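You operate a simulated robot arm through the tools that you are given. There is no shell and no other tool.

Carry out the task below with a simulated robot arm. There is one attempt and no reset: what you move stays moved.

TASK
Crease the green blank and put it back on its pad.
Fine: on the fold plate: flap down, roller across and home, flap up again. Where these are worked on the way, their far stop is far enough and under half their travel is too little: fold flap.

The check looks at the end state, three seconds after you hand in, the way a careful person would. Anything else that was tipped, shoved, dropped, spilled or broken makes it a failure. Flat cloth is picked up by pressing the open fingertips on it (5 to 10 N) and closing them slowly along it; thin cloth reads only 2 to 8 mm in the jaws.

THE ROBOT
A 7-joint arm with a two-finger gripper, fixed in place. Base frame: the origin is on the floor under the middle of its stand, x ahead of it, y to its left, z up; the work surface is at about z = 0.78. Readings come in m, rad, newtons and seconds.
With the tool pointing down near the work surface it reaches from about 0.38 to 0.78 m from the base axis. Its first joint turns from -2.496 to 2.496 rad. Payload 2.45 kg.
The tool frame sits at the grasp point between the pads (the TCP): z along the fingers, y along the line on which they close. The tips reach 0.026 m beyond it. The gripper opens to 0.096 m; its body begins 0.069 m behind the TCP.
Orientation is that of the tool frame in the base frame, as a unit quaternion [x, y, z, w]. With the fingers straight down and closing along the base's y, the tool's x points along the base's -x, its y along +y and its z along -z.

THE INTERFACE
- The arm moves only by the tool jog_arm. Its arguments are lists of equal length, an entry for each row: "slide": the shift along the tool's x, y, z in m, a list of three; "rotation": the turn, a rotation vector about the tool's x, y, z in rad, a list of three. In form: {"slide": [[tx, ty, tz], ...], "rotation": [[wx, wy, wz], ...]}. A call has 1 to 20 rows; each row shifts and turns the commanded pose from where the row before left it, along the tool's axes as they then stand. "jaw" is the gripper command, from -1 (fully open) to 1 (shut), values between in proportion, set as the call begins (left out, the last holds). Rows are played at 5 a second. More than 0.05 m and 0.15 rad between two rows, or a gripper value outside its range, and nothing of the call is played. Where a pose cannot be reached the arm comes as near as it can. A force on the tool above 90 N (or 10 N above the force at the start of the call, whichever is more), or a blocked arm, ends the call early, and 0.2 s more pass. The fingers move at their own pace (about 0.05 m/s each) and stop on an object; they squeeze with about 45 N. The grip force told is the motor's: it shows also when the fingers shut on nothing. Time passes only in rows, and 0.2 s behind the last, so rows that do not move let the fingers close. The reply holds the time, the measured pose of the TCP, the force on the tool along the base axes, the opening and the grip force, in the units named above and with some noise, with the torque about the TCP (base axes, N m) and any sound that the robot's microphone picked up.
- Cameras (640 x 400 px; columns grow to the right, rows downward): "scene" is fixed at [0.2103, 0.505, 1.5345]; the picture's right is [-0.91, -0.42, 0.00], its down [-0.25, 0.54, -0.80] and it looks along [0.33, -0.73, -0.60] (base axes); focal length 331 px, centre (320, 200). "wrist" rides on the gripper at [0.082, 0.003, -0.098] in the tool frame; the picture's right is [-0.04, 1.00, 0.00], its down [-0.73, -0.03, -0.68] and it looks along [-0.68, -0.03, 0.73] (tool axes); focal length 256 px, centre (320, 200). There is no depth. A picture from a camera that has moved, and an enlarged one, comes with that camera's place and axes in the base frame and with its lens. The place of the scene camera against the robot may be out by one fixed shift of up to 0.018 m in any direction.
- camera(camera): a new picture of that camera. No time passes.
- slide_trunk(by): slides the trunk up (or, below 0, down) by that many m; the arm rides with it, the base frame stays. It gives what a move gives, with no picture.
- enlarge(camera, box): a new picture of the part [left, top, right, bottom] of that camera's present view, enlarged. No time passes.
- finish_job(): hands the job in; it is judged then, once.

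Nothing tells you positions but the pictures and the camera data. Unless the task says otherwise, let go and move clear before handing in.

The tools are called after "Emit:" by a JSON object that holds its "name" and its "arguments". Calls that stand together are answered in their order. jog_arm: Moves the arm, as the interface text tells. Its arguments: {"type":"object","properties":{"slide":{"type":"array"},"rotation":{"type":"array"},"jaw":{"type":"number"}},"required":["slide","rotation"]} The other tools are called the same way: slide_trunk (by) moves the trunk up or down; camera (camera) takes a picture; enlarge (camera, box) takes an enlarged picture of a part of a camera's view; finish_job () hands the job in.

At the start:

```text
t: 0.0
tool_pos: [0.44, -0.345, 1.0984]
tcp_rot: [-0.001, 1.0, 0.001, 0.001]
force: [0.2, 0.3, 0.2]
moment: [-0.03, -0.02, 0.05]
width: 0.0961
grip_force: 0.1
trunk travel left (down, up): [-0.575, 0.065]
```

scene: 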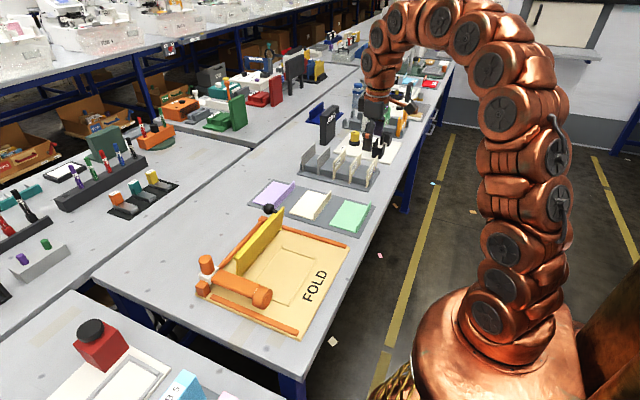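
wrist: 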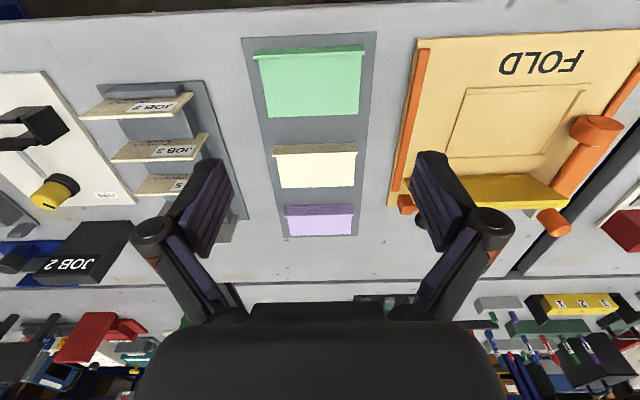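

I see a bench with a tray of three blanks (purple, cream, green) and next to it the wooden fold plate with a yellow flap and an orange roller. First I'll look closer to work out the geometry.

Emit:
{"name": "enlarge", "arguments": {"camera": "scene", "box": [180, 160, 400, 350]}}

Emit:
{"name": "enlarge", "arguments": {"camera": "wrist", "box": [220, 10, 640, 260]}}

```text
2.11 times, centred on (290, 255) of scene
camera zoom: at [0.2103, 0.505, 1.5345], right [-0.91, -0.42, 0.0], down [-0.25, 0.54, -0.8], along [0.33, -0.73, -0.6], focal length 696 px, centre (383, 84)
```

zoom: 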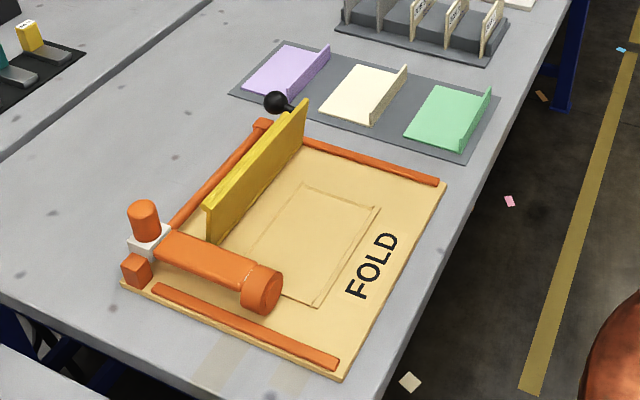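

```text
1.52 times, centred on (430, 135) of wrist
camera zoom: at [0.3593, -0.3399, 1.1966], right [0.04, 1.0, 0.0], down [0.73, -0.03, 0.68], along [0.68, -0.03, -0.73], focal length 390 px, centre (152, 299)
```

zoom: 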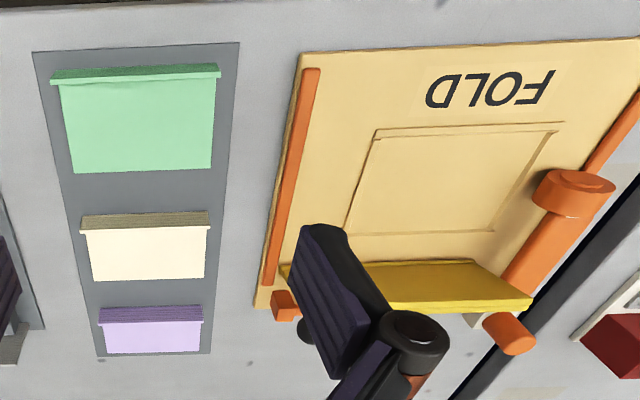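

The green blank has an upright lip on its robot-side edge. The fold plate has a recess, a yellow flap with a black ball knob, and a roller with an orange upright handle. I'll move over the plate to see it better.

Emit:
{"name": "jog_arm", "arguments": {"slide": [[0, 0.045, 0], [0, 0.045, 0], [0, 0.045, 0], [0, 0.045, 0], [0, 0.045, 0], [0, 0.045, 0], [0, 0.045, 0], [0, 0, 0]], "rotation": [[0, 0, 0], [0, 0, 0], [0, 0, 0], [0, 0, 0], [0, 0, 0], [0, 0, 0], [0, 0, 0], [0, 0, 0]]}}

Emit:
{"name": "camera", "arguments": {"camera": "wrist"}}

Emit:
{"name": "camera", "arguments": {"camera": "scene"}}

```text
t: 1.8
tool_pos: [0.4393, -0.0296, 1.0983]
tcp_rot: [0.001, 1.0, 0.0, 0.001]
force: [0.5, 0.2, 0.2]
moment: [-0.03, -0.02, -0.02]
width: 0.0961
grip_force: 0.0
trunk travel left (down, up): [-0.575, 0.065]
```

```text
taken
camera wrist: at [0.3592, -0.0252, 1.1975], right [0.04, 1.0, 0.0], down [0.73, -0.03, 0.68], along [0.68, -0.03, -0.73], focal length 256 px, centre (320, 200)
```

wrist: 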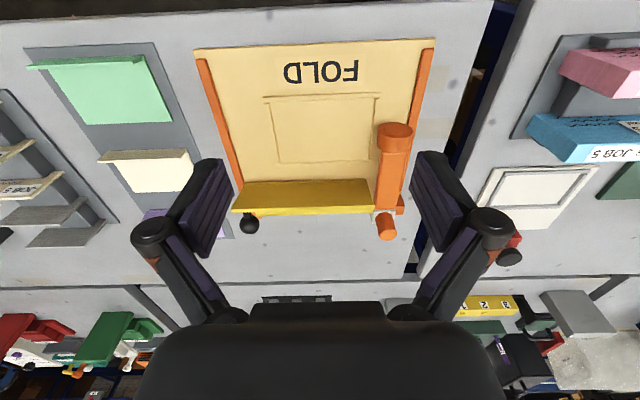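

```text
taken
```

scene: 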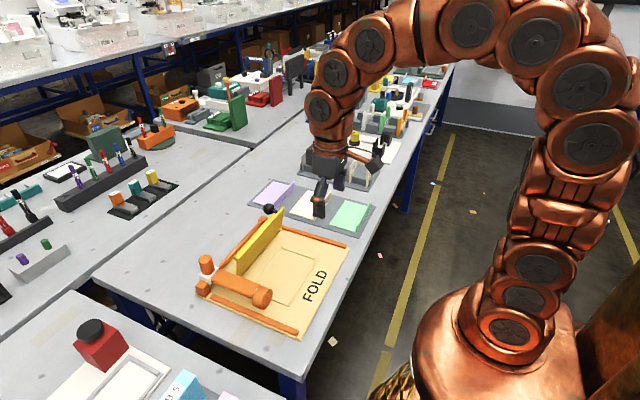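

Emit:
{"name": "enlarge", "arguments": {"camera": "wrist", "box": [180, 30, 460, 250]}}

Emit:
{"name": "enlarge", "arguments": {"camera": "scene", "box": [185, 190, 305, 310]}}

Emit:
{"name": "enlarge", "arguments": {"camera": "scene", "box": [240, 170, 400, 260]}}

```text
1.82 times, centred on (320, 140) of wrist
camera zoom: at [0.3592, -0.0252, 1.1975], right [0.04, 1.0, 0.0], down [0.73, -0.03, 0.68], along [0.68, -0.03, -0.73], focal length 465 px, centre (320, 309)
```

zoom: 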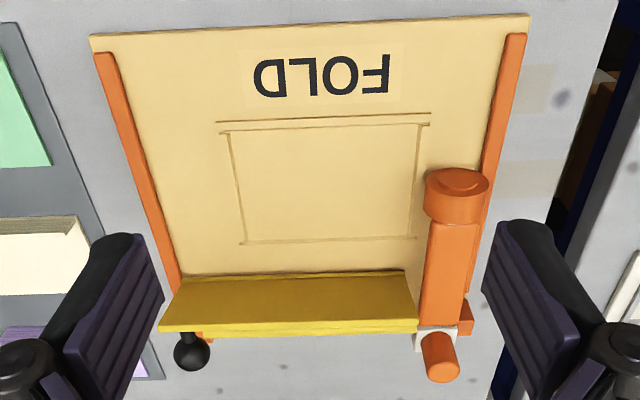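

```text
3.33 times, centred on (245, 250) of scene
camera zoom: at [0.2103, 0.505, 1.5345], right [-0.91, -0.42, 0.0], down [-0.25, 0.54, -0.8], along [0.33, -0.73, -0.6], focal length 1102 px, centre (570, 33)
```

zoom: 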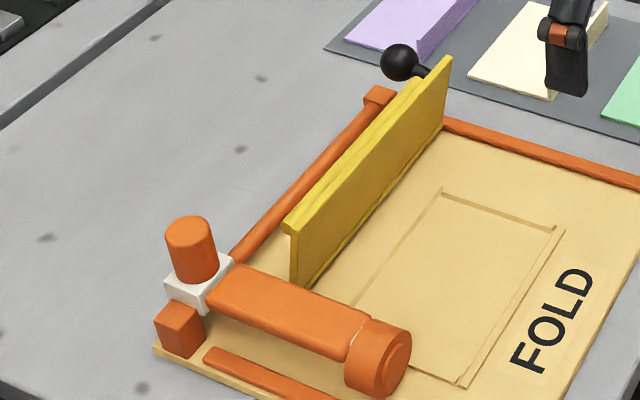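

```text
4.00 times, centred on (320, 215) of scene
camera zoom: at [0.2103, 0.505, 1.5345], right [-0.91, -0.42, 0.0], down [-0.25, 0.54, -0.8], along [0.33, -0.73, -0.6], focal length 1322 px, centre (320, 140)
```

zoom: 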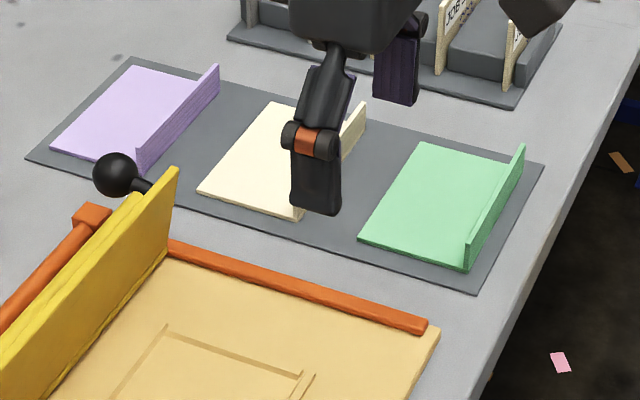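

I take the flap hinge to be along y at x≈0.66 and the knob ball to be near (0.69, -0.16, 0.90). I'll turn the tool 90° so the fingers close along x, which suits the lip, and look from the side.

Emit:
{"name": "jog_arm", "arguments": {"slide": [[0, 0, 0], [0, 0, 0], [0, 0, 0], [0, 0, 0], [0, 0, 0], [0, 0, 0], [0, 0, 0], [0, 0, 0], [0, 0, 0], [0, 0, 0], [0, 0, 0], [0.045, 0.03, 0], [0.045, 0.03, 0], [0.045, 0.03, 0], [0.045, 0.03, 0], [0.045, 0.03, 0.02], [0.045, 0, 0.02], [0, 0, 0.02], [0, 0, 0]], "rotation": [[0, 0, 0.1428], [0, 0, 0.1428], [0, 0, 0.1428], [0, 0, 0.1428], [0, 0, 0.1428], [0, 0, 0.1428], [0, 0, 0.1428], [0, 0, 0.1428], [0, 0, 0.1428], [0, 0, 0.1428], [0, 0, 0.1428], [0, 0, 0], [0, 0, 0], [0, 0, 0], [0, 0, 0], [0, 0, 0], [0, 0, 0], [0, 0, 0], [0, 0, 0]]}}

Emit:
{"name": "camera", "arguments": {"camera": "wrist"}}

Emit:
{"name": "camera", "arguments": {"camera": "scene"}}

```text
refused: row 12 steps farther than a row can; nothing moved
```

```text
taken
camera wrist: at [0.3592, -0.0252, 1.1975], right [0.04, 1.0, 0.0], down [0.73, -0.03, 0.68], along [0.68, -0.03, -0.73], focal length 256 px, centre (320, 200)
```

wrist: 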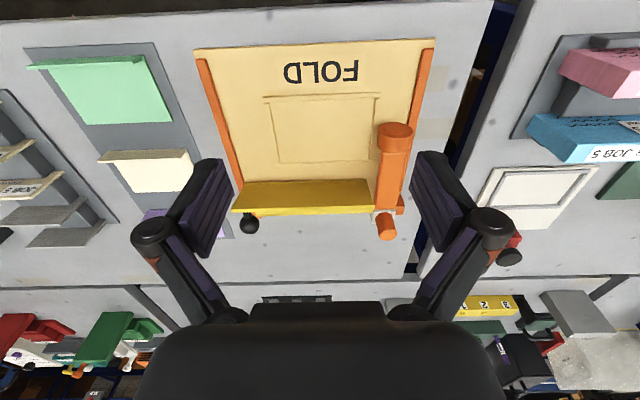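

```text
taken
```

scene: 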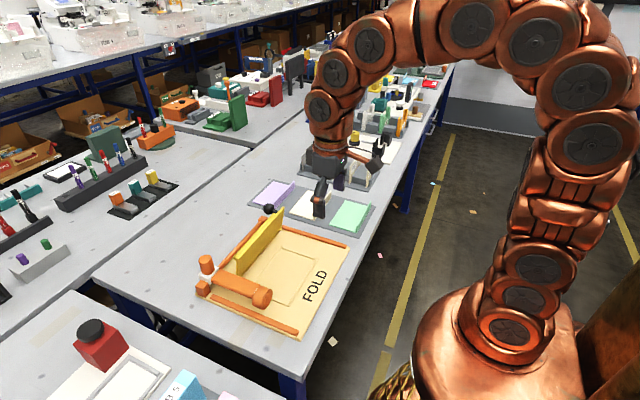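

That call was refused because one row's step was slightly too long, and nothing moved. I'll repeat it with smaller steps.

Emit:
{"name": "jog_arm", "arguments": {"slide": [[0, 0, 0], [0, 0, 0], [0, 0, 0], [0, 0, 0], [0, 0, 0], [0, 0, 0], [0, 0, 0], [0, 0, 0], [0, 0, 0], [0, 0, 0], [0, 0, 0], [0.04, 0.025, 0], [0.04, 0.025, 0], [0.04, 0.025, 0], [0.04, 0.025, 0], [0.04, 0.025, 0.01], [0.04, 0.025, 0.01], [0.03, 0, 0.03], [0, 0, 0]], "rotation": [[0, 0, 0.1428], [0, 0, 0.1428], [0, 0, 0.1428], [0, 0, 0.1428], [0, 0, 0.1428], [0, 0, 0.1428], [0, 0, 0.1428], [0, 0, 0.1428], [0, 0, 0.1428], [0, 0, 0.1428], [0, 0, 0.1428], [0, 0, 0], [0, 0, 0], [0, 0, 0], [0, 0, 0], [0, 0, 0], [0, 0, 0], [0, 0, 0], [0, 0, 0]]}}

Emit:
{"name": "camera", "arguments": {"camera": "wrist"}}

Emit:
{"name": "camera", "arguments": {"camera": "scene"}}

```text
t: 5.8
tool_pos: [0.5893, 0.2418, 1.0466]
tcp_rot: [0.708, 0.706, 0.0, 0.0]
force: [-0.2, 0.1, -0.4]
moment: [-0.03, -0.01, 0.05]
width: 0.0962
grip_force: 0.1
trunk travel left (down, up): [-0.575, 0.065]
```

```text
taken
camera wrist: at [0.5941, 0.3241, 1.1446], right [1.0, -0.04, 0.0], down [-0.03, -0.73, 0.68], along [-0.03, -0.68, -0.73], focal length 256 px, centre (320, 200)
```

wrist: 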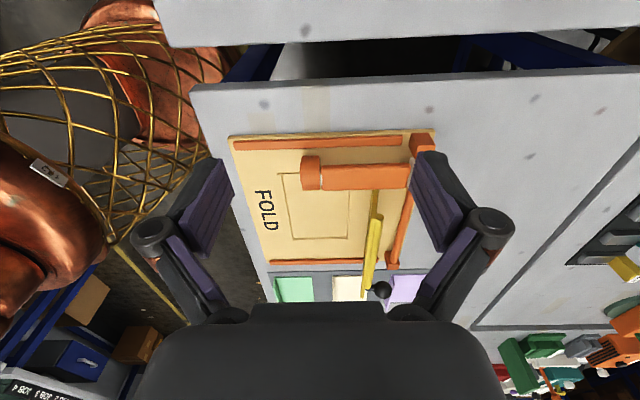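

```text
taken
```

scene: 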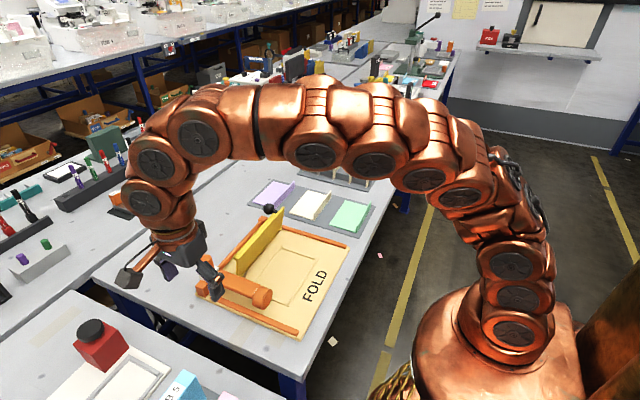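

Emit:
{"name": "enlarge", "arguments": {"camera": "wrist", "box": [225, 125, 445, 310]}}

Emit:
{"name": "enlarge", "arguments": {"camera": "wrist", "box": [340, 180, 440, 310]}}

```text
2.16 times, centred on (335, 218) of wrist
camera zoom: at [0.5941, 0.3241, 1.1446], right [1.0, -0.04, 0.0], down [-0.03, -0.73, 0.68], along [-0.03, -0.68, -0.73], focal length 554 px, centre (288, 162)
```

zoom: 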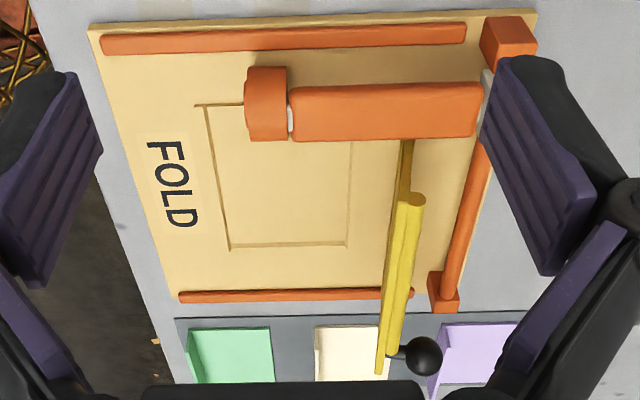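

```text
3.08 times, centred on (390, 245) of wrist
camera zoom: at [0.5941, 0.3241, 1.1446], right [1.0, -0.04, 0.0], down [-0.03, -0.73, 0.68], along [-0.03, -0.68, -0.73], focal length 788 px, centre (105, 62)
```

zoom: 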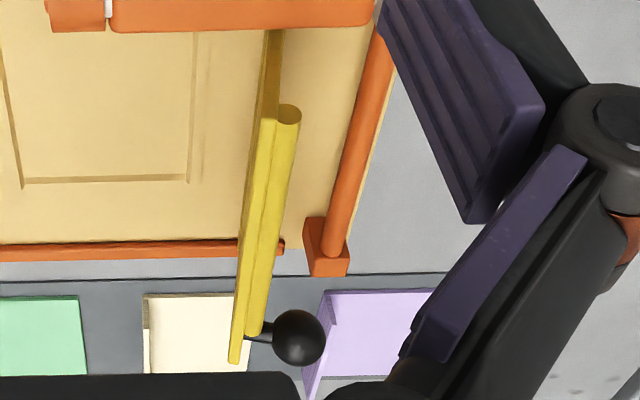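

The side view lets me triangulate: the ball is near (0.70, -0.17, 0.888), the flap top is at x≈0.66 and z≈0.89, and the wheel is near (0.567, 0.085, 0.83). I'll look lower and more level from the +y side to understand the hinge and roller heights.

Emit:
{"name": "jog_arm", "arguments": {"slide": [[0.01, 0.0125, 0.037], [0.01, 0.0125, 0.037], [0.01, 0.0125, 0.037], [0.01, 0.0125, 0.037], [0, 0, 0], [0, 0, 0], [0, 0, 0], [0, 0, 0], [0, 0, 0]], "rotation": [[0, 0, 0], [0, 0, 0], [0, 0, 0], [0, 0, 0], [0, -0.15, 0], [0, -0.15, 0], [0, -0.15, 0], [0, -0.15, 0], [0, 0, 0]]}}

Emit:
{"name": "camera", "arguments": {"camera": "wrist"}}

Emit:
{"name": "camera", "arguments": {"camera": "scene"}}

```text
t: 7.8
tool_pos: [0.6393, 0.2816, 0.9011]
tcp_rot: [0.676, 0.675, -0.208, 0.21]
force: [-0.3, 1.1, 0.7]
moment: [-0.04, 0.03, 0.04]
width: 0.0959
grip_force: 0.1
trunk travel left (down, up): [-0.575, 0.065]
```

```text
taken
camera wrist: at [0.6442, 0.406, 0.9362], right [1.0, -0.03, 0.02], down [-0.03, -0.22, 0.97], along [-0.03, -0.97, -0.22], focal length 256 px, centre (320, 200)
```

wrist: 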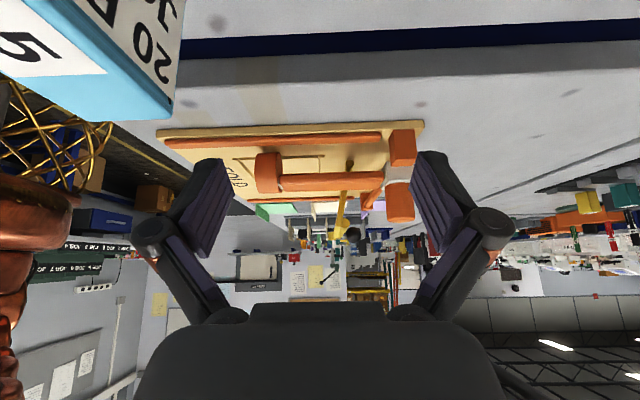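

```text
taken
```

scene: 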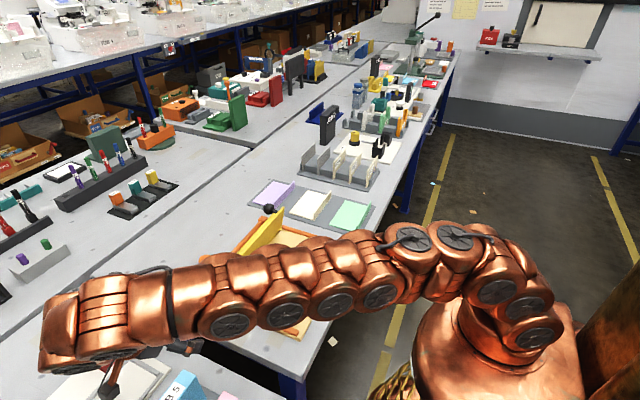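

Emit:
{"name": "enlarge", "arguments": {"camera": "wrist", "box": [230, 110, 430, 250]}}

Emit:
{"name": "enlarge", "arguments": {"camera": "wrist", "box": [310, 140, 430, 250]}}

```text
2.86 times, centred on (330, 180) of wrist
camera zoom: at [0.6442, 0.406, 0.9362], right [1.0, -0.03, 0.02], down [-0.03, -0.22, 0.97], along [-0.03, -0.97, -0.22], focal length 731 px, centre (291, 257)
```

zoom: 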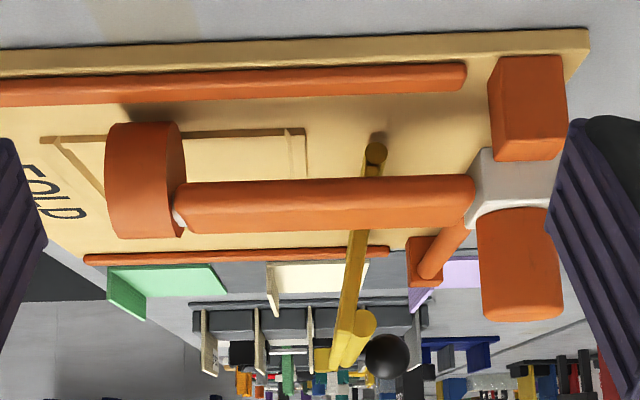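

```text
3.64 times, centred on (370, 195) of wrist
camera zoom: at [0.6442, 0.406, 0.9362], right [1.0, -0.03, 0.02], down [-0.03, -0.22, 0.97], along [-0.03, -0.97, -0.22], focal length 931 px, centre (138, 218)
```

zoom: 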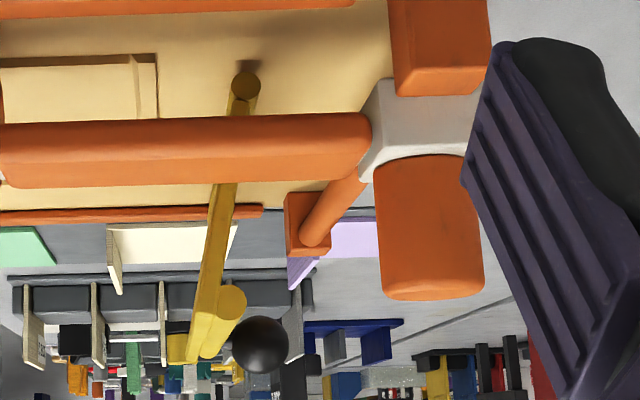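

The hinge is at about x=0.678, z=0.803, and the flap folds toward the robot. The roller handle stands at about (0.74, 0.085). Next I'll untilt, rise and go above the green blank with the fingers closing along x.

Emit:
{"name": "jog_arm", "arguments": {"slide": [[0, 0, 0], [0, 0, 0], [0, 0, 0], [0, 0, 0], [0, 0, -0.045], [0, 0, -0.045], [0, 0, -0.045], [-0.04, -0.02, 0], [-0.04, -0.02, 0], [-0.04, -0.02, 0], [-0.04, -0.02, 0], [-0.04, -0.02, 0], [-0.04, -0.02, 0], [-0.04, -0.02, 0], [-0.04, -0.02, 0], [-0.04, -0.01, 0], [-0.04, 0, 0], [-0.04, 0, 0], [-0.04, 0, 0], [-0.04, 0, 0]], "rotation": [[0, 0.15, 0], [0, 0.15, 0], [0, 0.15, 0], [0, 0.15, 0], [0, 0, 0], [0, 0, 0], [0, 0, 0], [0, 0, 0], [0, 0, 0], [0, 0, 0], [0, 0, 0], [0, 0, 0], [0, 0, 0], [0, 0, 0], [0, 0, 0], [0, 0, 0], [0, 0, 0], [0, 0, 0], [0, 0, 0], [0, 0, 0]]}}

Emit:
{"name": "camera", "arguments": {"camera": "wrist"}}

Emit:
{"name": "camera", "arguments": {"camera": "scene"}}

```text
t: 12.0
tool_pos: [0.4711, -0.2396, 1.0356]
tcp_rot: [0.707, 0.707, 0.0, 0.001]
force: [0.3, 0.7, -0.2]
moment: [-0.07, -0.03, 0.0]
width: 0.0961
grip_force: 0.0
trunk travel left (down, up): [-0.575, 0.065]
```

```text
taken
camera wrist: at [0.4753, -0.1565, 1.1334], right [1.0, -0.04, 0.0], down [-0.03, -0.73, 0.68], along [-0.03, -0.68, -0.73], focal length 256 px, centre (320, 200)
```

wrist: 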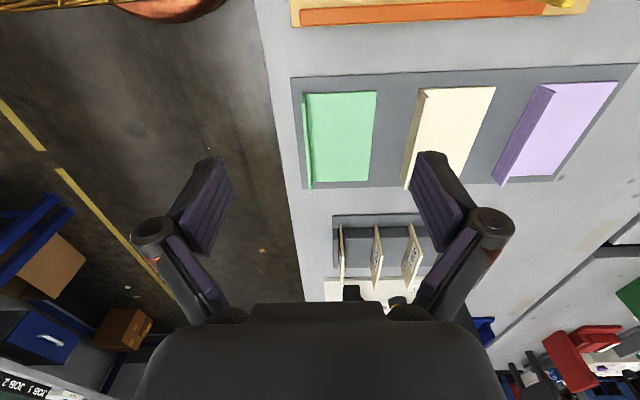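

```text
taken
```

scene: 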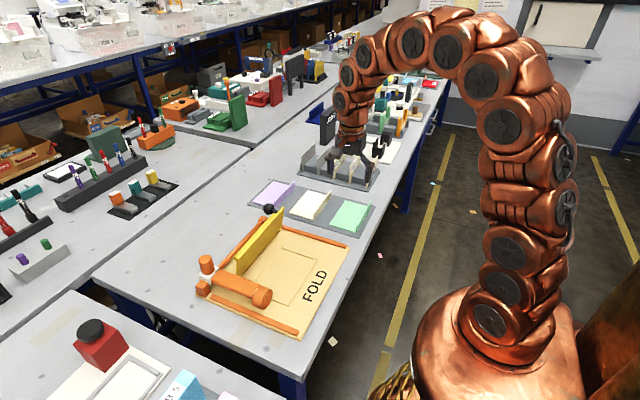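

Emit:
{"name": "enlarge", "arguments": {"camera": "wrist", "box": [270, 55, 450, 205]}}

```text
2.67 times, centred on (360, 130) of wrist
camera zoom: at [0.4753, -0.1565, 1.1334], right [1.0, -0.04, 0.0], down [-0.03, -0.73, 0.68], along [-0.03, -0.68, -0.73], focal length 683 px, centre (213, 387)
```

zoom: 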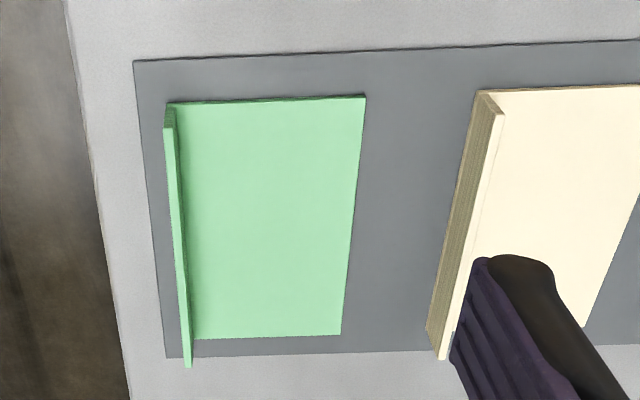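

The green blank spans x 0.445–0.546 and y −0.437 to −0.285. Its upright lip is at x≈0.447 with the top at z≈0.815. I'll move above the lip's middle and check alignment before going down.

Emit:
{"name": "jog_arm", "arguments": {"slide": [[-0.0243, -0.0048, 0.0271], [-0.0243, -0.0048, 0.0271], [-0.0243, -0.0048, 0.0271], [-0.0243, -0.0048, 0.0271], [-0.0243, -0.0048, 0.0271], [0, 0, 0]], "rotation": [[0, 0, 0], [0, 0, 0], [0, 0, 0], [0, 0, 0], [0, 0, 0], [0, 0, 0]]}}

Emit:
{"name": "camera", "arguments": {"camera": "wrist"}}

Emit:
{"name": "enlarge", "arguments": {"camera": "wrist", "box": [220, 60, 440, 220]}}

```text
t: 13.4
tool_pos: [0.4473, -0.3604, 0.8997]
tcp_rot: [0.707, 0.707, 0.0, 0.0]
force: [0.0, -0.3, 0.0]
moment: [0.02, -0.02, 0.02]
width: 0.096
grip_force: 0.2
trunk travel left (down, up): [-0.575, 0.065]
```

```text
taken
camera wrist: at [0.451, -0.2779, 0.9988], right [1.0, -0.04, 0.0], down [-0.03, -0.73, 0.68], along [-0.03, -0.68, -0.73], focal length 256 px, centre (320, 200)
```

wrist: 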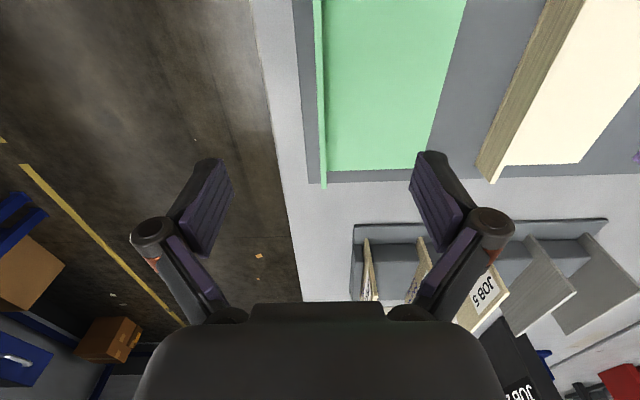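

```text
2.50 times, centred on (330, 140) of wrist
camera zoom: at [0.451, -0.2779, 0.9988], right [1.0, -0.04, 0.0], down [-0.03, -0.73, 0.68], along [-0.03, -0.68, -0.73], focal length 640 px, centre (295, 350)
```

zoom: 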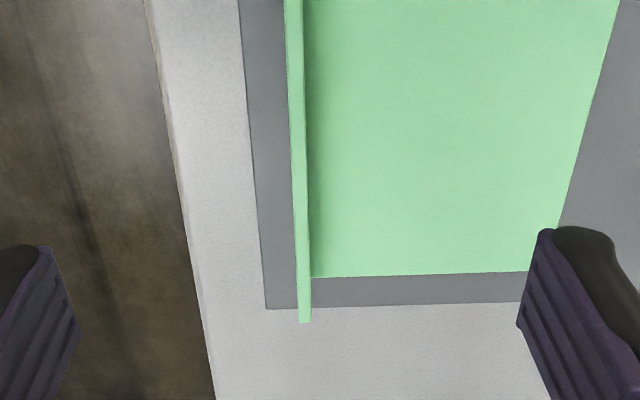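

The lip is at x≈0.448 and the sheet top at z≈0.787, so I'll descend to TCP z≈0.82, half-close and check centring.

Emit:
{"name": "jog_arm", "arguments": {"slide": [[0, 0.0005, 0.02], [0, 0.0005, 0.02], [0, 0, 0.02], [0, 0, 0.0197], [0, 0, 0]], "rotation": [[0, 0, 0], [0, 0, 0], [0, 0, 0], [0, 0, 0], [0, 0, 0]]}}

Emit:
{"name": "jog_arm", "arguments": {"slide": [[0, 0, 0], [0, 0, 0], [0, 0, 0], [0, 0, 0], [0, 0, 0]], "rotation": [[0, 0, 0], [0, 0, 0], [0, 0, 0], [0, 0, 0], [0, 0, 0]], "jaw": 0.5}}

Emit:
{"name": "camera", "arguments": {"camera": "wrist"}}

Emit:
{"name": "enlarge", "arguments": {"camera": "wrist", "box": [240, 100, 400, 240]}}

```text
t: 14.6
tool_pos: [0.447, -0.3602, 0.8212]
tcp_rot: [0.707, 0.707, 0.001, 0.0]
force: [0.1, 0.0, 0.9]
moment: [0.02, 0.01, -0.01]
width: 0.096
grip_force: 0.0
trunk travel left (down, up): [-0.575, 0.065]
```

```text
t: 15.8
tool_pos: [0.4463, -0.3606, 0.8208]
tcp_rot: [0.706, 0.708, 0.0, 0.0]
force: [0.5, 0.4, -0.2]
moment: [-0.04, -0.02, 0.03]
width: 0.024
grip_force: 0.1
trunk travel left (down, up): [-0.575, 0.065]
```

```text
taken
camera wrist: at [0.4504, -0.2774, 0.9189], right [1.0, -0.04, 0.0], down [-0.03, -0.73, 0.68], along [-0.03, -0.68, -0.73], focal length 256 px, centre (320, 200)
```

wrist: 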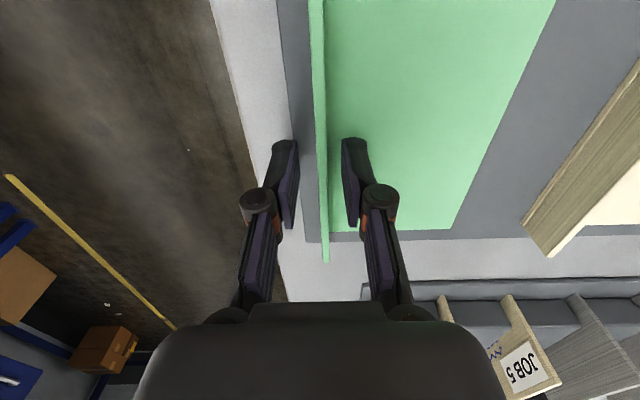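

```text
2.86 times, centred on (320, 170) of wrist
camera zoom: at [0.4504, -0.2774, 0.9189], right [1.0, -0.04, 0.0], down [-0.03, -0.73, 0.68], along [-0.03, -0.68, -0.73], focal length 731 px, centre (320, 286)
```

zoom: 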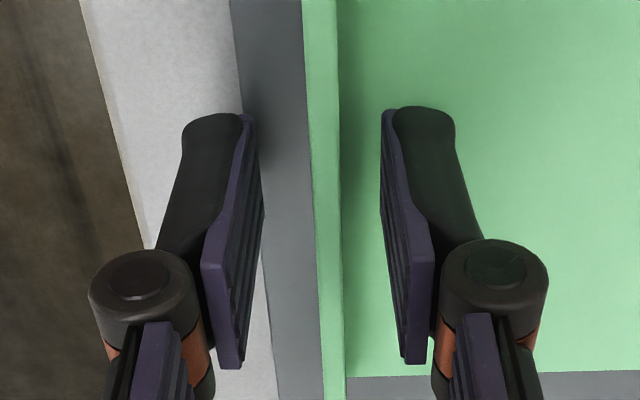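

The lip sits almost centred between the pads, about 1 mm toward +x. I'll nudge and close the fingers.

Emit:
{"name": "jog_arm", "arguments": {"slide": [[0, 0.001, 0], [0, 0, 0.001]], "rotation": [[0, 0, 0], [0, 0, 0]]}}

Emit:
{"name": "jog_arm", "arguments": {"slide": [[0, 0, 0], [0, 0, 0], [0, 0, 0], [0, 0, 0], [0, 0, 0]], "rotation": [[0, 0, 0], [0, 0, 0], [0, 0, 0], [0, 0, 0], [0, 0, 0]], "jaw": 1.0}}

Emit:
{"name": "camera", "arguments": {"camera": "wrist"}}

```text
t: 16.4
tool_pos: [0.4474, -0.3615, 0.8187]
tcp_rot: [0.707, 0.707, 0.001, 0.0]
force: [0.5, -0.1, -0.3]
moment: [-0.01, 0.02, 0.0]
width: 0.0241
grip_force: 0.0
trunk travel left (down, up): [-0.575, 0.065]
```

```text
t: 17.6
tool_pos: [0.4467, -0.361, 0.8192]
tcp_rot: [0.708, 0.707, 0.0, 0.0]
force: [0.6, -0.7, -0.7]
moment: [-0.01, 0.0, 0.01]
width: 0.006
grip_force: 32.8
trunk travel left (down, up): [-0.575, 0.065]
```

```text
taken
camera wrist: at [0.4518, -0.278, 0.9175], right [1.0, -0.04, 0.0], down [-0.03, -0.73, 0.68], along [-0.03, -0.68, -0.73], focal length 256 px, centre (320, 200)
```

wrist: 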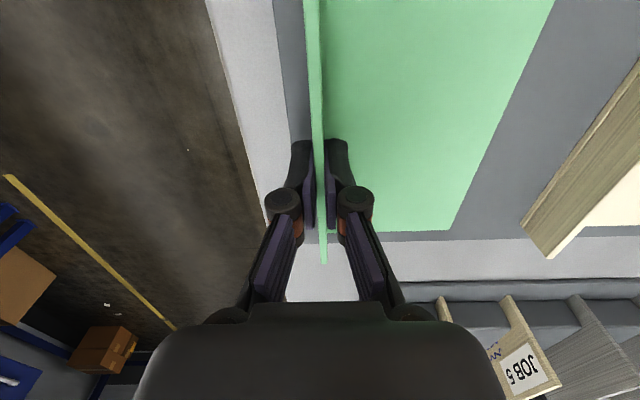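

The lip is held at 6 mm width. Before lifting I'll look closely at the plate's recess to choose the placement target.

Emit:
{"name": "enlarge", "arguments": {"camera": "scene", "box": [250, 235, 340, 310]}}

Emit:
{"name": "jog_arm", "arguments": {"slide": [[0, 0, -0.01], [0, 0, -0.02], [0, 0, -0.03], [0, 0, -0.03], [0, 0, -0.03], [0, 0, -0.03], [0, 0, 0]], "rotation": [[0, 0, 0], [0, 0, 0], [0, 0, 0], [0, 0, 0], [0, 0, 0], [0, 0, 0], [0, 0, 0]]}}

Emit:
{"name": "camera", "arguments": {"camera": "wrist"}}

Emit:
{"name": "camera", "arguments": {"camera": "scene"}}

```text
5.33 times, centred on (295, 272) of scene
camera zoom: at [0.2103, 0.505, 1.5345], right [-0.91, -0.42, 0.0], down [-0.25, 0.54, -0.8], along [0.33, -0.73, -0.6], focal length 1763 px, centre (453, -187)
```

zoom: 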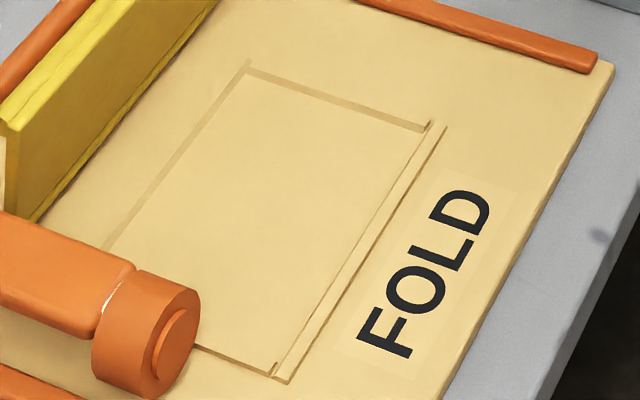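

```text
t: 19.2
tool_pos: [0.4484, -0.3625, 0.9694]
tcp_rot: [0.707, 0.707, 0.001, 0.0]
force: [-0.9, -0.3, -0.6]
moment: [-0.02, 0.01, -0.03]
width: 0.0058
grip_force: 32.7
trunk travel left (down, up): [-0.575, 0.065]
```

```text
taken
camera wrist: at [0.452, -0.2793, 1.0678], right [1.0, -0.04, 0.0], down [-0.03, -0.73, 0.68], along [-0.03, -0.68, -0.73], focal length 256 px, centre (320, 200)
```

wrist: 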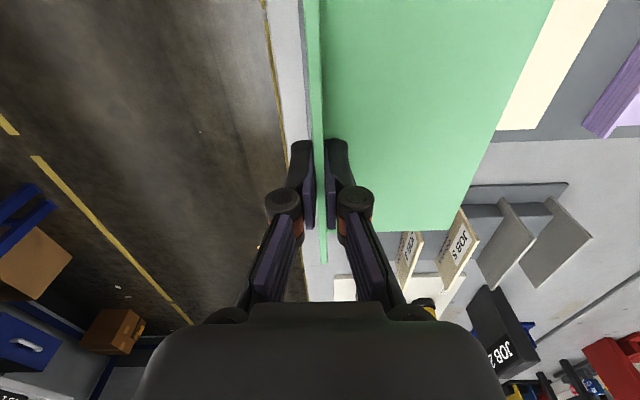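

```text
taken
```

scene: 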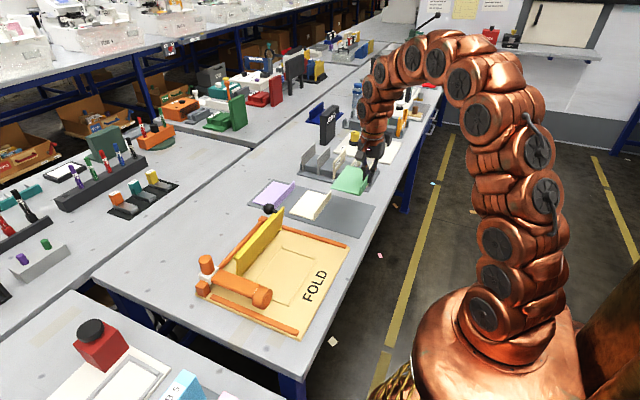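

The blank lifts cleanly. I place the recess at about x 0.517–0.636, y −0.115 to 0.061, with the plate surface at z≈0.797, so the target TCP is (0.528, −0.030). I'll carry it over there and hover.

Emit:
{"name": "jog_arm", "arguments": {"slide": [[0.0415, 0.01, 0], [0.0415, 0.01, 0], [0.0415, 0.01, 0], [0.0415, 0.01, 0], [0.0415, 0.01, 0], [0.0415, 0.01, 0], [0.0415, 0.01, 0], [0.041, 0.01, 0], [0, 0, 0.03], [0, 0, 0.03], [0, 0, 0.03], [0, 0, 0.02], [0, 0, 0]], "rotation": [[0, 0, 0], [0, 0, 0], [0, 0, 0], [0, 0, 0], [0, 0, 0], [0, 0, 0], [0, 0, 0], [0, 0, 0], [0, 0, 0], [0, 0, 0], [0, 0, 0], [0, 0, 0], [0, 0, 0]]}}

Emit:
{"name": "camera", "arguments": {"camera": "wrist"}}

Emit:
{"name": "enlarge", "arguments": {"camera": "scene", "box": [190, 170, 390, 340]}}

```text
t: 22.0
tool_pos: [0.5273, -0.0278, 0.8594]
tcp_rot: [0.707, 0.707, 0.0, 0.0]
force: [0.1, -0.5, -0.9]
moment: [0.0, 0.04, 0.02]
width: 0.0061
grip_force: 32.9
trunk travel left (down, up): [-0.575, 0.065]
```

```text
taken
camera wrist: at [0.5325, 0.0543, 0.9576], right [1.0, -0.04, 0.0], down [-0.03, -0.73, 0.68], along [-0.03, -0.68, -0.73], focal length 256 px, centre (320, 200)
```

wrist: 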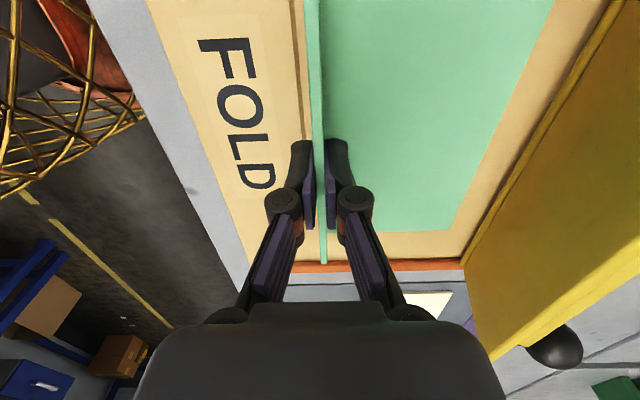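

```text
2.35 times, centred on (290, 255) of scene
camera zoom: at [0.2103, 0.505, 1.5345], right [-0.91, -0.42, 0.0], down [-0.25, 0.54, -0.8], along [0.33, -0.73, -0.6], focal length 778 px, centre (391, 71)
```

zoom: 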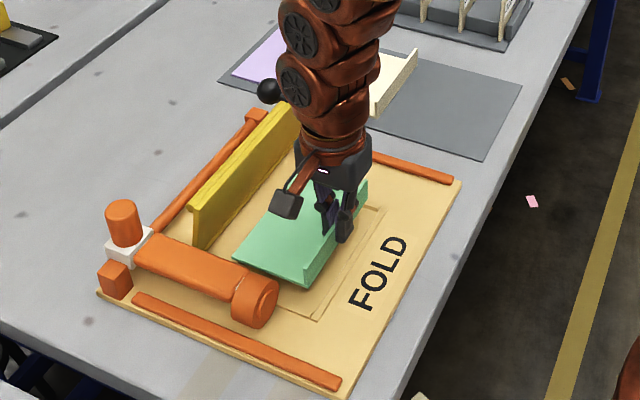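

The blank hovers over the recess, with the frame line just outside the lip and the wheel clear. I'll lower further and look again.

Emit:
{"name": "jog_arm", "arguments": {"slide": [[0, 0, 0.01], [0, 0, 0.01], [0, 0, 0]], "rotation": [[0, 0, 0], [0, 0, 0], [0, 0, 0]]}}

Emit:
{"name": "camera", "arguments": {"camera": "wrist"}}

Emit:
{"name": "enlarge", "arguments": {"camera": "scene", "box": [210, 220, 340, 320]}}

```text
t: 22.8
tool_pos: [0.529, -0.0293, 0.8393]
tcp_rot: [0.707, 0.707, 0.0, 0.0]
force: [-0.2, 0.5, -0.5]
moment: [0.01, 0.01, 0.02]
width: 0.0061
grip_force: 32.8
trunk travel left (down, up): [-0.575, 0.065]
```

```text
taken
camera wrist: at [0.5331, 0.054, 0.9375], right [1.0, -0.04, 0.0], down [-0.03, -0.73, 0.68], along [-0.03, -0.68, -0.73], focal length 256 px, centre (320, 200)
```

wrist: 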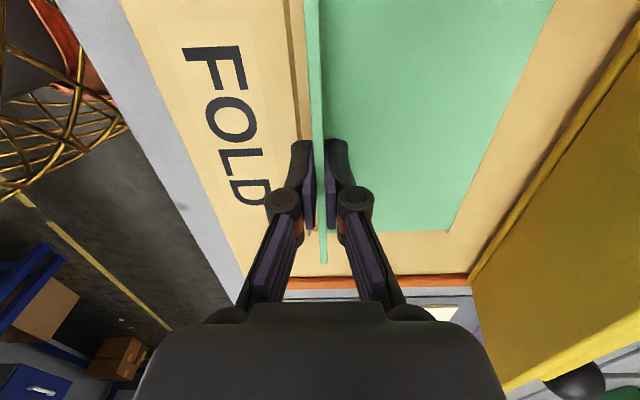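

```text
4.00 times, centred on (275, 270) of scene
camera zoom: at [0.2103, 0.505, 1.5345], right [-0.91, -0.42, 0.0], down [-0.25, 0.54, -0.8], along [0.33, -0.73, -0.6], focal length 1322 px, centre (500, -80)
```

zoom: 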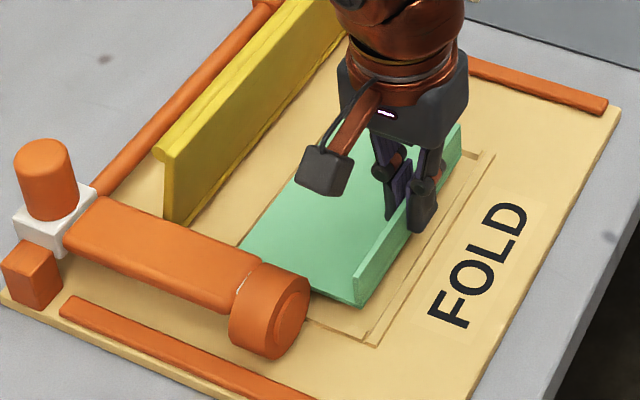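

Emit:
{"name": "jog_arm", "arguments": {"slide": [[0, 0, 0.0015], [0, 0, 0.0015], [0, 0, 0.001], [0, 0, 0]], "rotation": [[0, 0, 0], [0, 0, 0], [0, 0, 0], [0, 0, 0]]}}

```text
t: 23.8
tool_pos: [0.528, -0.0281, 0.8362]
tcp_rot: [0.707, 0.707, 0.0, 0.0]
force: [0.7, -0.3, -0.2]
moment: [0.03, 0.03, 0.0]
width: 0.0058
grip_force: 33.2
trunk travel left (down, up): [-0.575, 0.065]
```

Emit:
{"name": "jog_arm", "arguments": {"slide": [[0, 0, 0.001], [0, 0, 0.001], [0, 0, 0]], "rotation": [[0, 0, 0], [0, 0, 0], [0, 0, 0]]}}

Emit:
{"name": "enlarge", "arguments": {"camera": "wrist", "box": [240, 60, 520, 300]}}

```text
t: 24.6
tool_pos: [0.5283, -0.0291, 0.8339]
tcp_rot: [0.707, 0.707, 0.0, 0.0]
force: [-0.2, -0.1, -0.1]
moment: [-0.02, -0.02, 0.02]
width: 0.006
grip_force: 32.9
trunk travel left (down, up): [-0.575, 0.065]
```

```text
1.67 times, centred on (380, 180) of wrist
camera zoom: at [0.532, 0.0537, 0.9313], right [1.0, -0.04, 0.0], down [-0.03, -0.73, 0.68], along [-0.03, -0.68, -0.73], focal length 427 px, centre (220, 233)
```

zoom: 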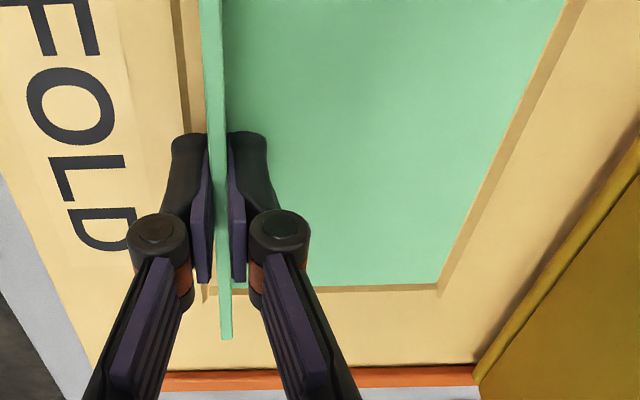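

The blank sits inside the outline with even margins and hasn't made contact yet. I'll keep going down in small steps.

Emit:
{"name": "jog_arm", "arguments": {"slide": [[0, 0, 0.001], [0, 0, 0]], "rotation": [[0, 0, 0], [0, 0, 0]]}}

Emit:
{"name": "jog_arm", "arguments": {"slide": [[0, 0, 0.001], [0, 0, 0]], "rotation": [[0, 0, 0], [0, 0, 0]]}}

Emit:
{"name": "jog_arm", "arguments": {"slide": [[0, 0, 0.001], [0, 0, 0]], "rotation": [[0, 0, 0], [0, 0, 0]]}}

```text
t: 25.2
tool_pos: [0.5274, -0.0293, 0.8319]
tcp_rot: [0.707, 0.707, 0.0, 0.0]
force: [-0.9, 0.5, 0.2]
moment: [-0.01, 0.01, -0.01]
width: 0.006
grip_force: 32.0
trunk travel left (down, up): [-0.575, 0.065]
```

```text
t: 25.8
tool_pos: [0.5283, -0.0281, 0.8312]
tcp_rot: [0.707, 0.707, 0.0, 0.0]
force: [0.5, 0.2, -0.9]
moment: [-0.04, 0.0, 0.0]
width: 0.0059
grip_force: 32.7
trunk travel left (down, up): [-0.575, 0.065]
```

```text
t: 26.4
tool_pos: [0.528, -0.029, 0.8303]
tcp_rot: [0.708, 0.706, 0.0, 0.0]
force: [0.8, -0.4, 0.0]
moment: [0.03, 0.01, -0.01]
width: 0.0057
grip_force: 32.3
trunk travel left (down, up): [-0.575, 0.065]
```

Emit:
{"name": "jog_arm", "arguments": {"slide": [[0, 0, 0.001], [0, 0, 0]], "rotation": [[0, 0, 0], [0, 0, 0]]}}

Emit:
{"name": "jog_arm", "arguments": {"slide": [[0, 0, 0.001], [0, 0, 0]], "rotation": [[0, 0, 0], [0, 0, 0]]}}

Emit:
{"name": "enlarge", "arguments": {"camera": "wrist", "box": [240, 60, 520, 300]}}

Emit:
{"name": "enlarge", "arguments": {"camera": "scene", "box": [240, 230, 330, 310]}}

```text
t: 27.0
tool_pos: [0.5282, -0.0291, 0.8302]
tcp_rot: [0.707, 0.708, 0.001, 0.0]
force: [-1.0, 0.7, -0.2]
moment: [0.0, -0.05, 0.04]
width: 0.006
grip_force: 33.3
trunk travel left (down, up): [-0.575, 0.065]
```

```text
t: 27.6
tool_pos: [0.5287, -0.0288, 0.8282]
tcp_rot: [0.707, 0.707, 0.0, 0.0]
force: [0.0, -0.1, 0.1]
moment: [0.01, -0.01, 0.02]
width: 0.0061
grip_force: 32.5
trunk travel left (down, up): [-0.575, 0.065]
```

```text
1.67 times, centred on (380, 180) of wrist
camera zoom: at [0.5325, 0.0538, 0.9268], right [1.0, -0.04, 0.0], down [-0.03, -0.73, 0.68], along [-0.03, -0.68, -0.73], focal length 427 px, centre (220, 233)
```

zoom: 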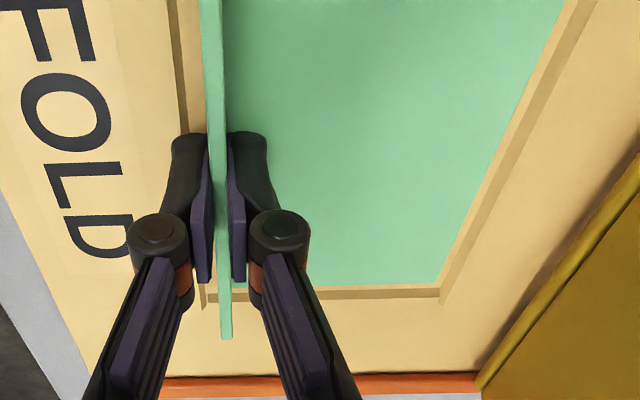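

```text
5.00 times, centred on (285, 270) of scene
camera zoom: at [0.2103, 0.505, 1.5345], right [-0.91, -0.42, 0.0], down [-0.25, 0.54, -0.8], along [0.33, -0.73, -0.6], focal length 1653 px, centre (495, -150)
```

zoom: 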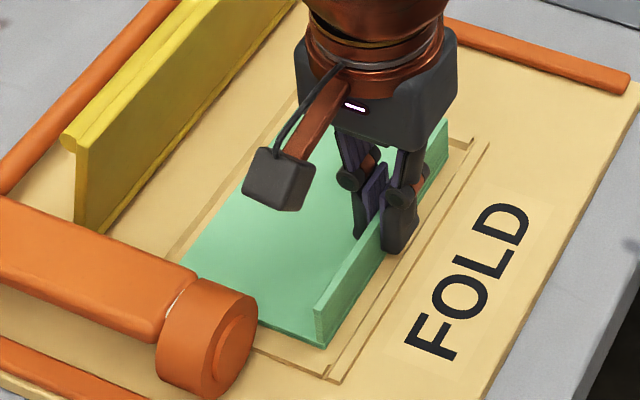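

Emit:
{"name": "jog_arm", "arguments": {"slide": [[0, 0, 0.001], [0, 0, 0]], "rotation": [[0, 0, 0], [0, 0, 0]]}}

Emit:
{"name": "jog_arm", "arguments": {"slide": [[0, 0, 0.001], [0, 0, 0]], "rotation": [[0, 0, 0], [0, 0, 0]]}}

Emit:
{"name": "jog_arm", "arguments": {"slide": [[0, 0, 0.001], [0, 0, 0]], "rotation": [[0, 0, 0], [0, 0, 0]]}}

```text
t: 28.2
tool_pos: [0.5277, -0.028, 0.8283]
tcp_rot: [0.707, 0.707, 0.0, -0.001]
force: [-1.1, -0.8, 9.2]
moment: [-0.02, 0.03, -0.01]
width: 0.0061
grip_force: 32.6
trunk travel left (down, up): [-0.575, 0.065]
```

```text
t: 28.8
tool_pos: [0.5279, -0.0306, 0.8262]
tcp_rot: [0.707, 0.707, 0.001, 0.001]
force: [2.2, -0.6, 27.5]
moment: [0.05, -0.05, 0.0]
width: 0.0057
grip_force: 32.6
trunk travel left (down, up): [-0.575, 0.065]
```

```text
t: 29.4
tool_pos: [0.5267, -0.0286, 0.8265]
tcp_rot: [0.706, 0.708, 0.001, 0.001]
force: [3.8, 1.5, 32.0]
moment: [0.01, -0.14, 0.01]
width: 0.006
grip_force: 31.9
trunk travel left (down, up): [-0.575, 0.065]
```

Contact occurred at commanded z≈0.827. I'll back off 2 mm to relieve the force, open the fingers part way, then fully, and rise.

Emit:
{"name": "jog_arm", "arguments": {"slide": [[0, 0, -0.001], [0, 0, -0.001], [0, 0, 0]], "rotation": [[0, 0, 0], [0, 0, 0], [0, 0, 0]]}}

Emit:
{"name": "jog_arm", "arguments": {"slide": [[0, 0, 0], [0, 0, 0], [0, 0, 0]], "rotation": [[0, 0, 0], [0, 0, 0], [0, 0, 0]], "jaw": 0.4}}

Emit:
{"name": "camera", "arguments": {"camera": "wrist"}}

```text
t: 30.2
tool_pos: [0.5277, -0.0285, 0.8264]
tcp_rot: [0.707, 0.707, 0.0, 0.0]
force: [-0.4, 0.5, 5.3]
moment: [-0.08, 0.07, 0.0]
width: 0.0059
grip_force: 32.7
trunk travel left (down, up): [-0.575, 0.065]
```

```text
t: 31.0
tool_pos: [0.5287, -0.0294, 0.8277]
tcp_rot: [0.708, 0.706, 0.0, 0.0]
force: [-0.3, -0.7, 0.1]
moment: [0.03, 0.01, 0.02]
width: 0.0291
grip_force: 0.0
trunk travel left (down, up): [-0.575, 0.065]
```

```text
taken
camera wrist: at [0.5329, 0.0538, 0.925], right [1.0, -0.04, 0.0], down [-0.03, -0.73, 0.68], along [-0.03, -0.68, -0.73], focal length 256 px, centre (320, 200)
```

wrist: 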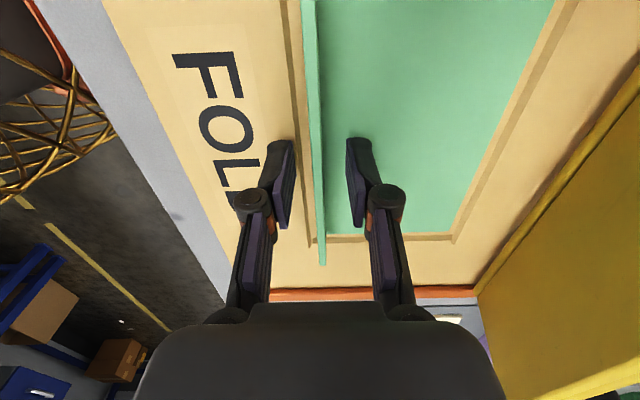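

The blank is released inside the outline. Now I'll rise, turn back so the fingers close along y, and look at the flap ball.

Emit:
{"name": "jog_arm", "arguments": {"slide": [[0, 0, -0.03], [0, 0, -0.04], [0, 0, -0.04], [0, 0, -0.04], [0, 0, -0.04], [0, 0, 0], [0, 0, 0], [0, 0, 0], [0, 0, 0], [0, 0, 0], [0, 0, 0], [0, 0, 0], [0, 0, 0], [0, 0, 0], [0, 0, 0], [0, 0, 0], [0, 0, 0]], "rotation": [[0, 0, 0], [0, 0, 0], [0, 0, 0], [0, 0, 0], [0, 0, 0], [0, 0, -0.1428], [0, 0, -0.1428], [0, 0, -0.1428], [0, 0, -0.1428], [0, 0, -0.1428], [0, 0, -0.1428], [0, 0, -0.1428], [0, 0, -0.1428], [0, 0, -0.1428], [0, 0, -0.1428], [0, 0, -0.1428], [0, 0, 0]]}}

Emit:
{"name": "camera", "arguments": {"camera": "wrist"}}

Emit:
{"name": "enlarge", "arguments": {"camera": "scene", "box": [190, 170, 390, 340]}}

```text
t: 34.6
tool_pos: [0.5274, -0.0306, 1.017]
tcp_rot: [-0.001, 1.0, 0.001, 0.0]
force: [-0.2, -0.2, -0.5]
moment: [-0.02, 0.0, 0.03]
width: 0.0289
grip_force: 0.0
trunk travel left (down, up): [-0.575, 0.065]
```

```text
taken
camera wrist: at [0.4476, -0.0255, 1.1156], right [0.04, 1.0, 0.0], down [0.73, -0.03, 0.68], along [0.68, -0.03, -0.73], focal length 256 px, centre (320, 200)
```

wrist: 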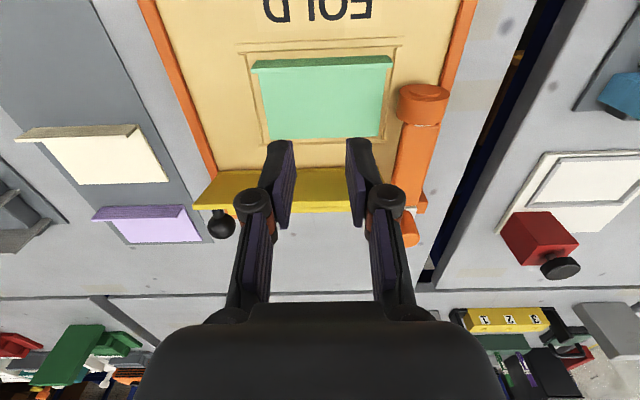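

```text
2.35 times, centred on (290, 255) of scene
camera zoom: at [0.2103, 0.505, 1.5345], right [-0.91, -0.42, 0.0], down [-0.25, 0.54, -0.8], along [0.33, -0.73, -0.6], focal length 778 px, centre (391, 71)
```

zoom: 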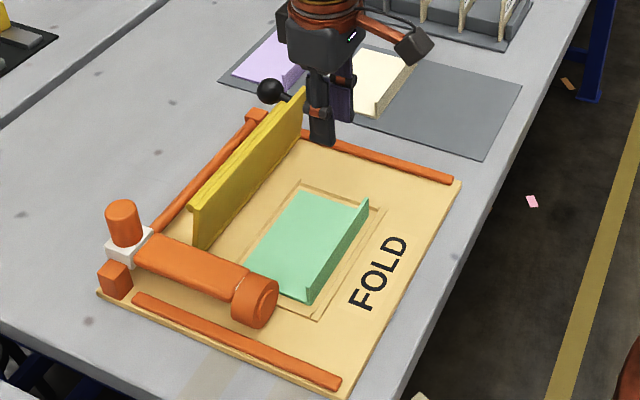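

The blank sits nicely in the recess. The ball re-triangulates to (0.699, −0.169, 0.888), so I'll go above it with open fingers.

Emit:
{"name": "jog_arm", "arguments": {"slide": [[-0.0344, -0.0277, 0], [-0.0344, -0.0277, 0], [-0.0344, -0.0277, 0], [-0.0344, -0.0277, 0], [-0.0344, -0.0277, 0], [0, 0, 0.03], [0, 0, 0.0172], [0, 0, 0]], "rotation": [[0, 0, 0], [0, 0, 0], [0, 0, 0], [0, 0, 0], [0, 0, 0], [0, 0, 0], [0, 0, 0], [0, 0, 0]], "jaw": -0.5}}

Emit:
{"name": "camera", "arguments": {"camera": "wrist"}}

Emit:
{"name": "enlarge", "arguments": {"camera": "scene", "box": [210, 150, 350, 270]}}

```text
t: 36.4
tool_pos: [0.7006, -0.169, 0.9701]
tcp_rot: [0.0, 1.0, 0.001, 0.0]
force: [0.4, -0.4, -0.4]
moment: [0.0, -0.01, 0.03]
width: 0.072
grip_force: 0.0
trunk travel left (down, up): [-0.575, 0.065]
```

```text
taken
camera wrist: at [0.6207, -0.164, 1.0686], right [0.04, 1.0, 0.0], down [0.73, -0.03, 0.68], along [0.68, -0.03, -0.73], focal length 256 px, centre (320, 200)
```

wrist: 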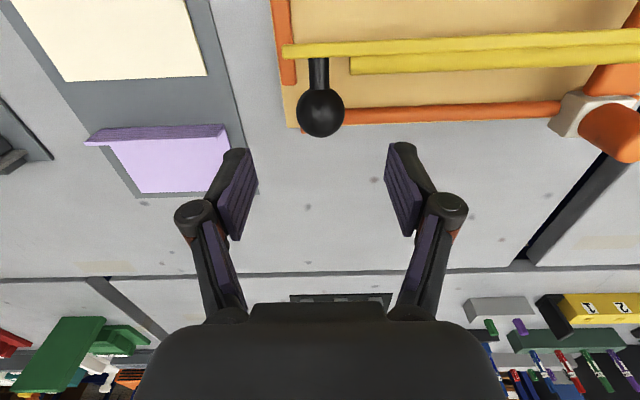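

```text
3.33 times, centred on (280, 210) of scene
camera zoom: at [0.2103, 0.505, 1.5345], right [-0.91, -0.42, 0.0], down [-0.25, 0.54, -0.8], along [0.33, -0.73, -0.6], focal length 1102 px, centre (453, 167)
```

zoom: 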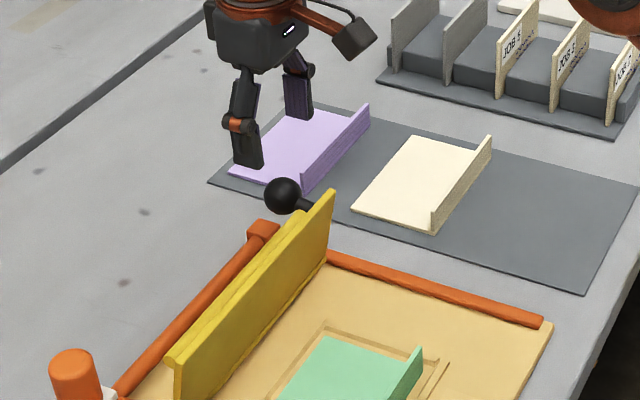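

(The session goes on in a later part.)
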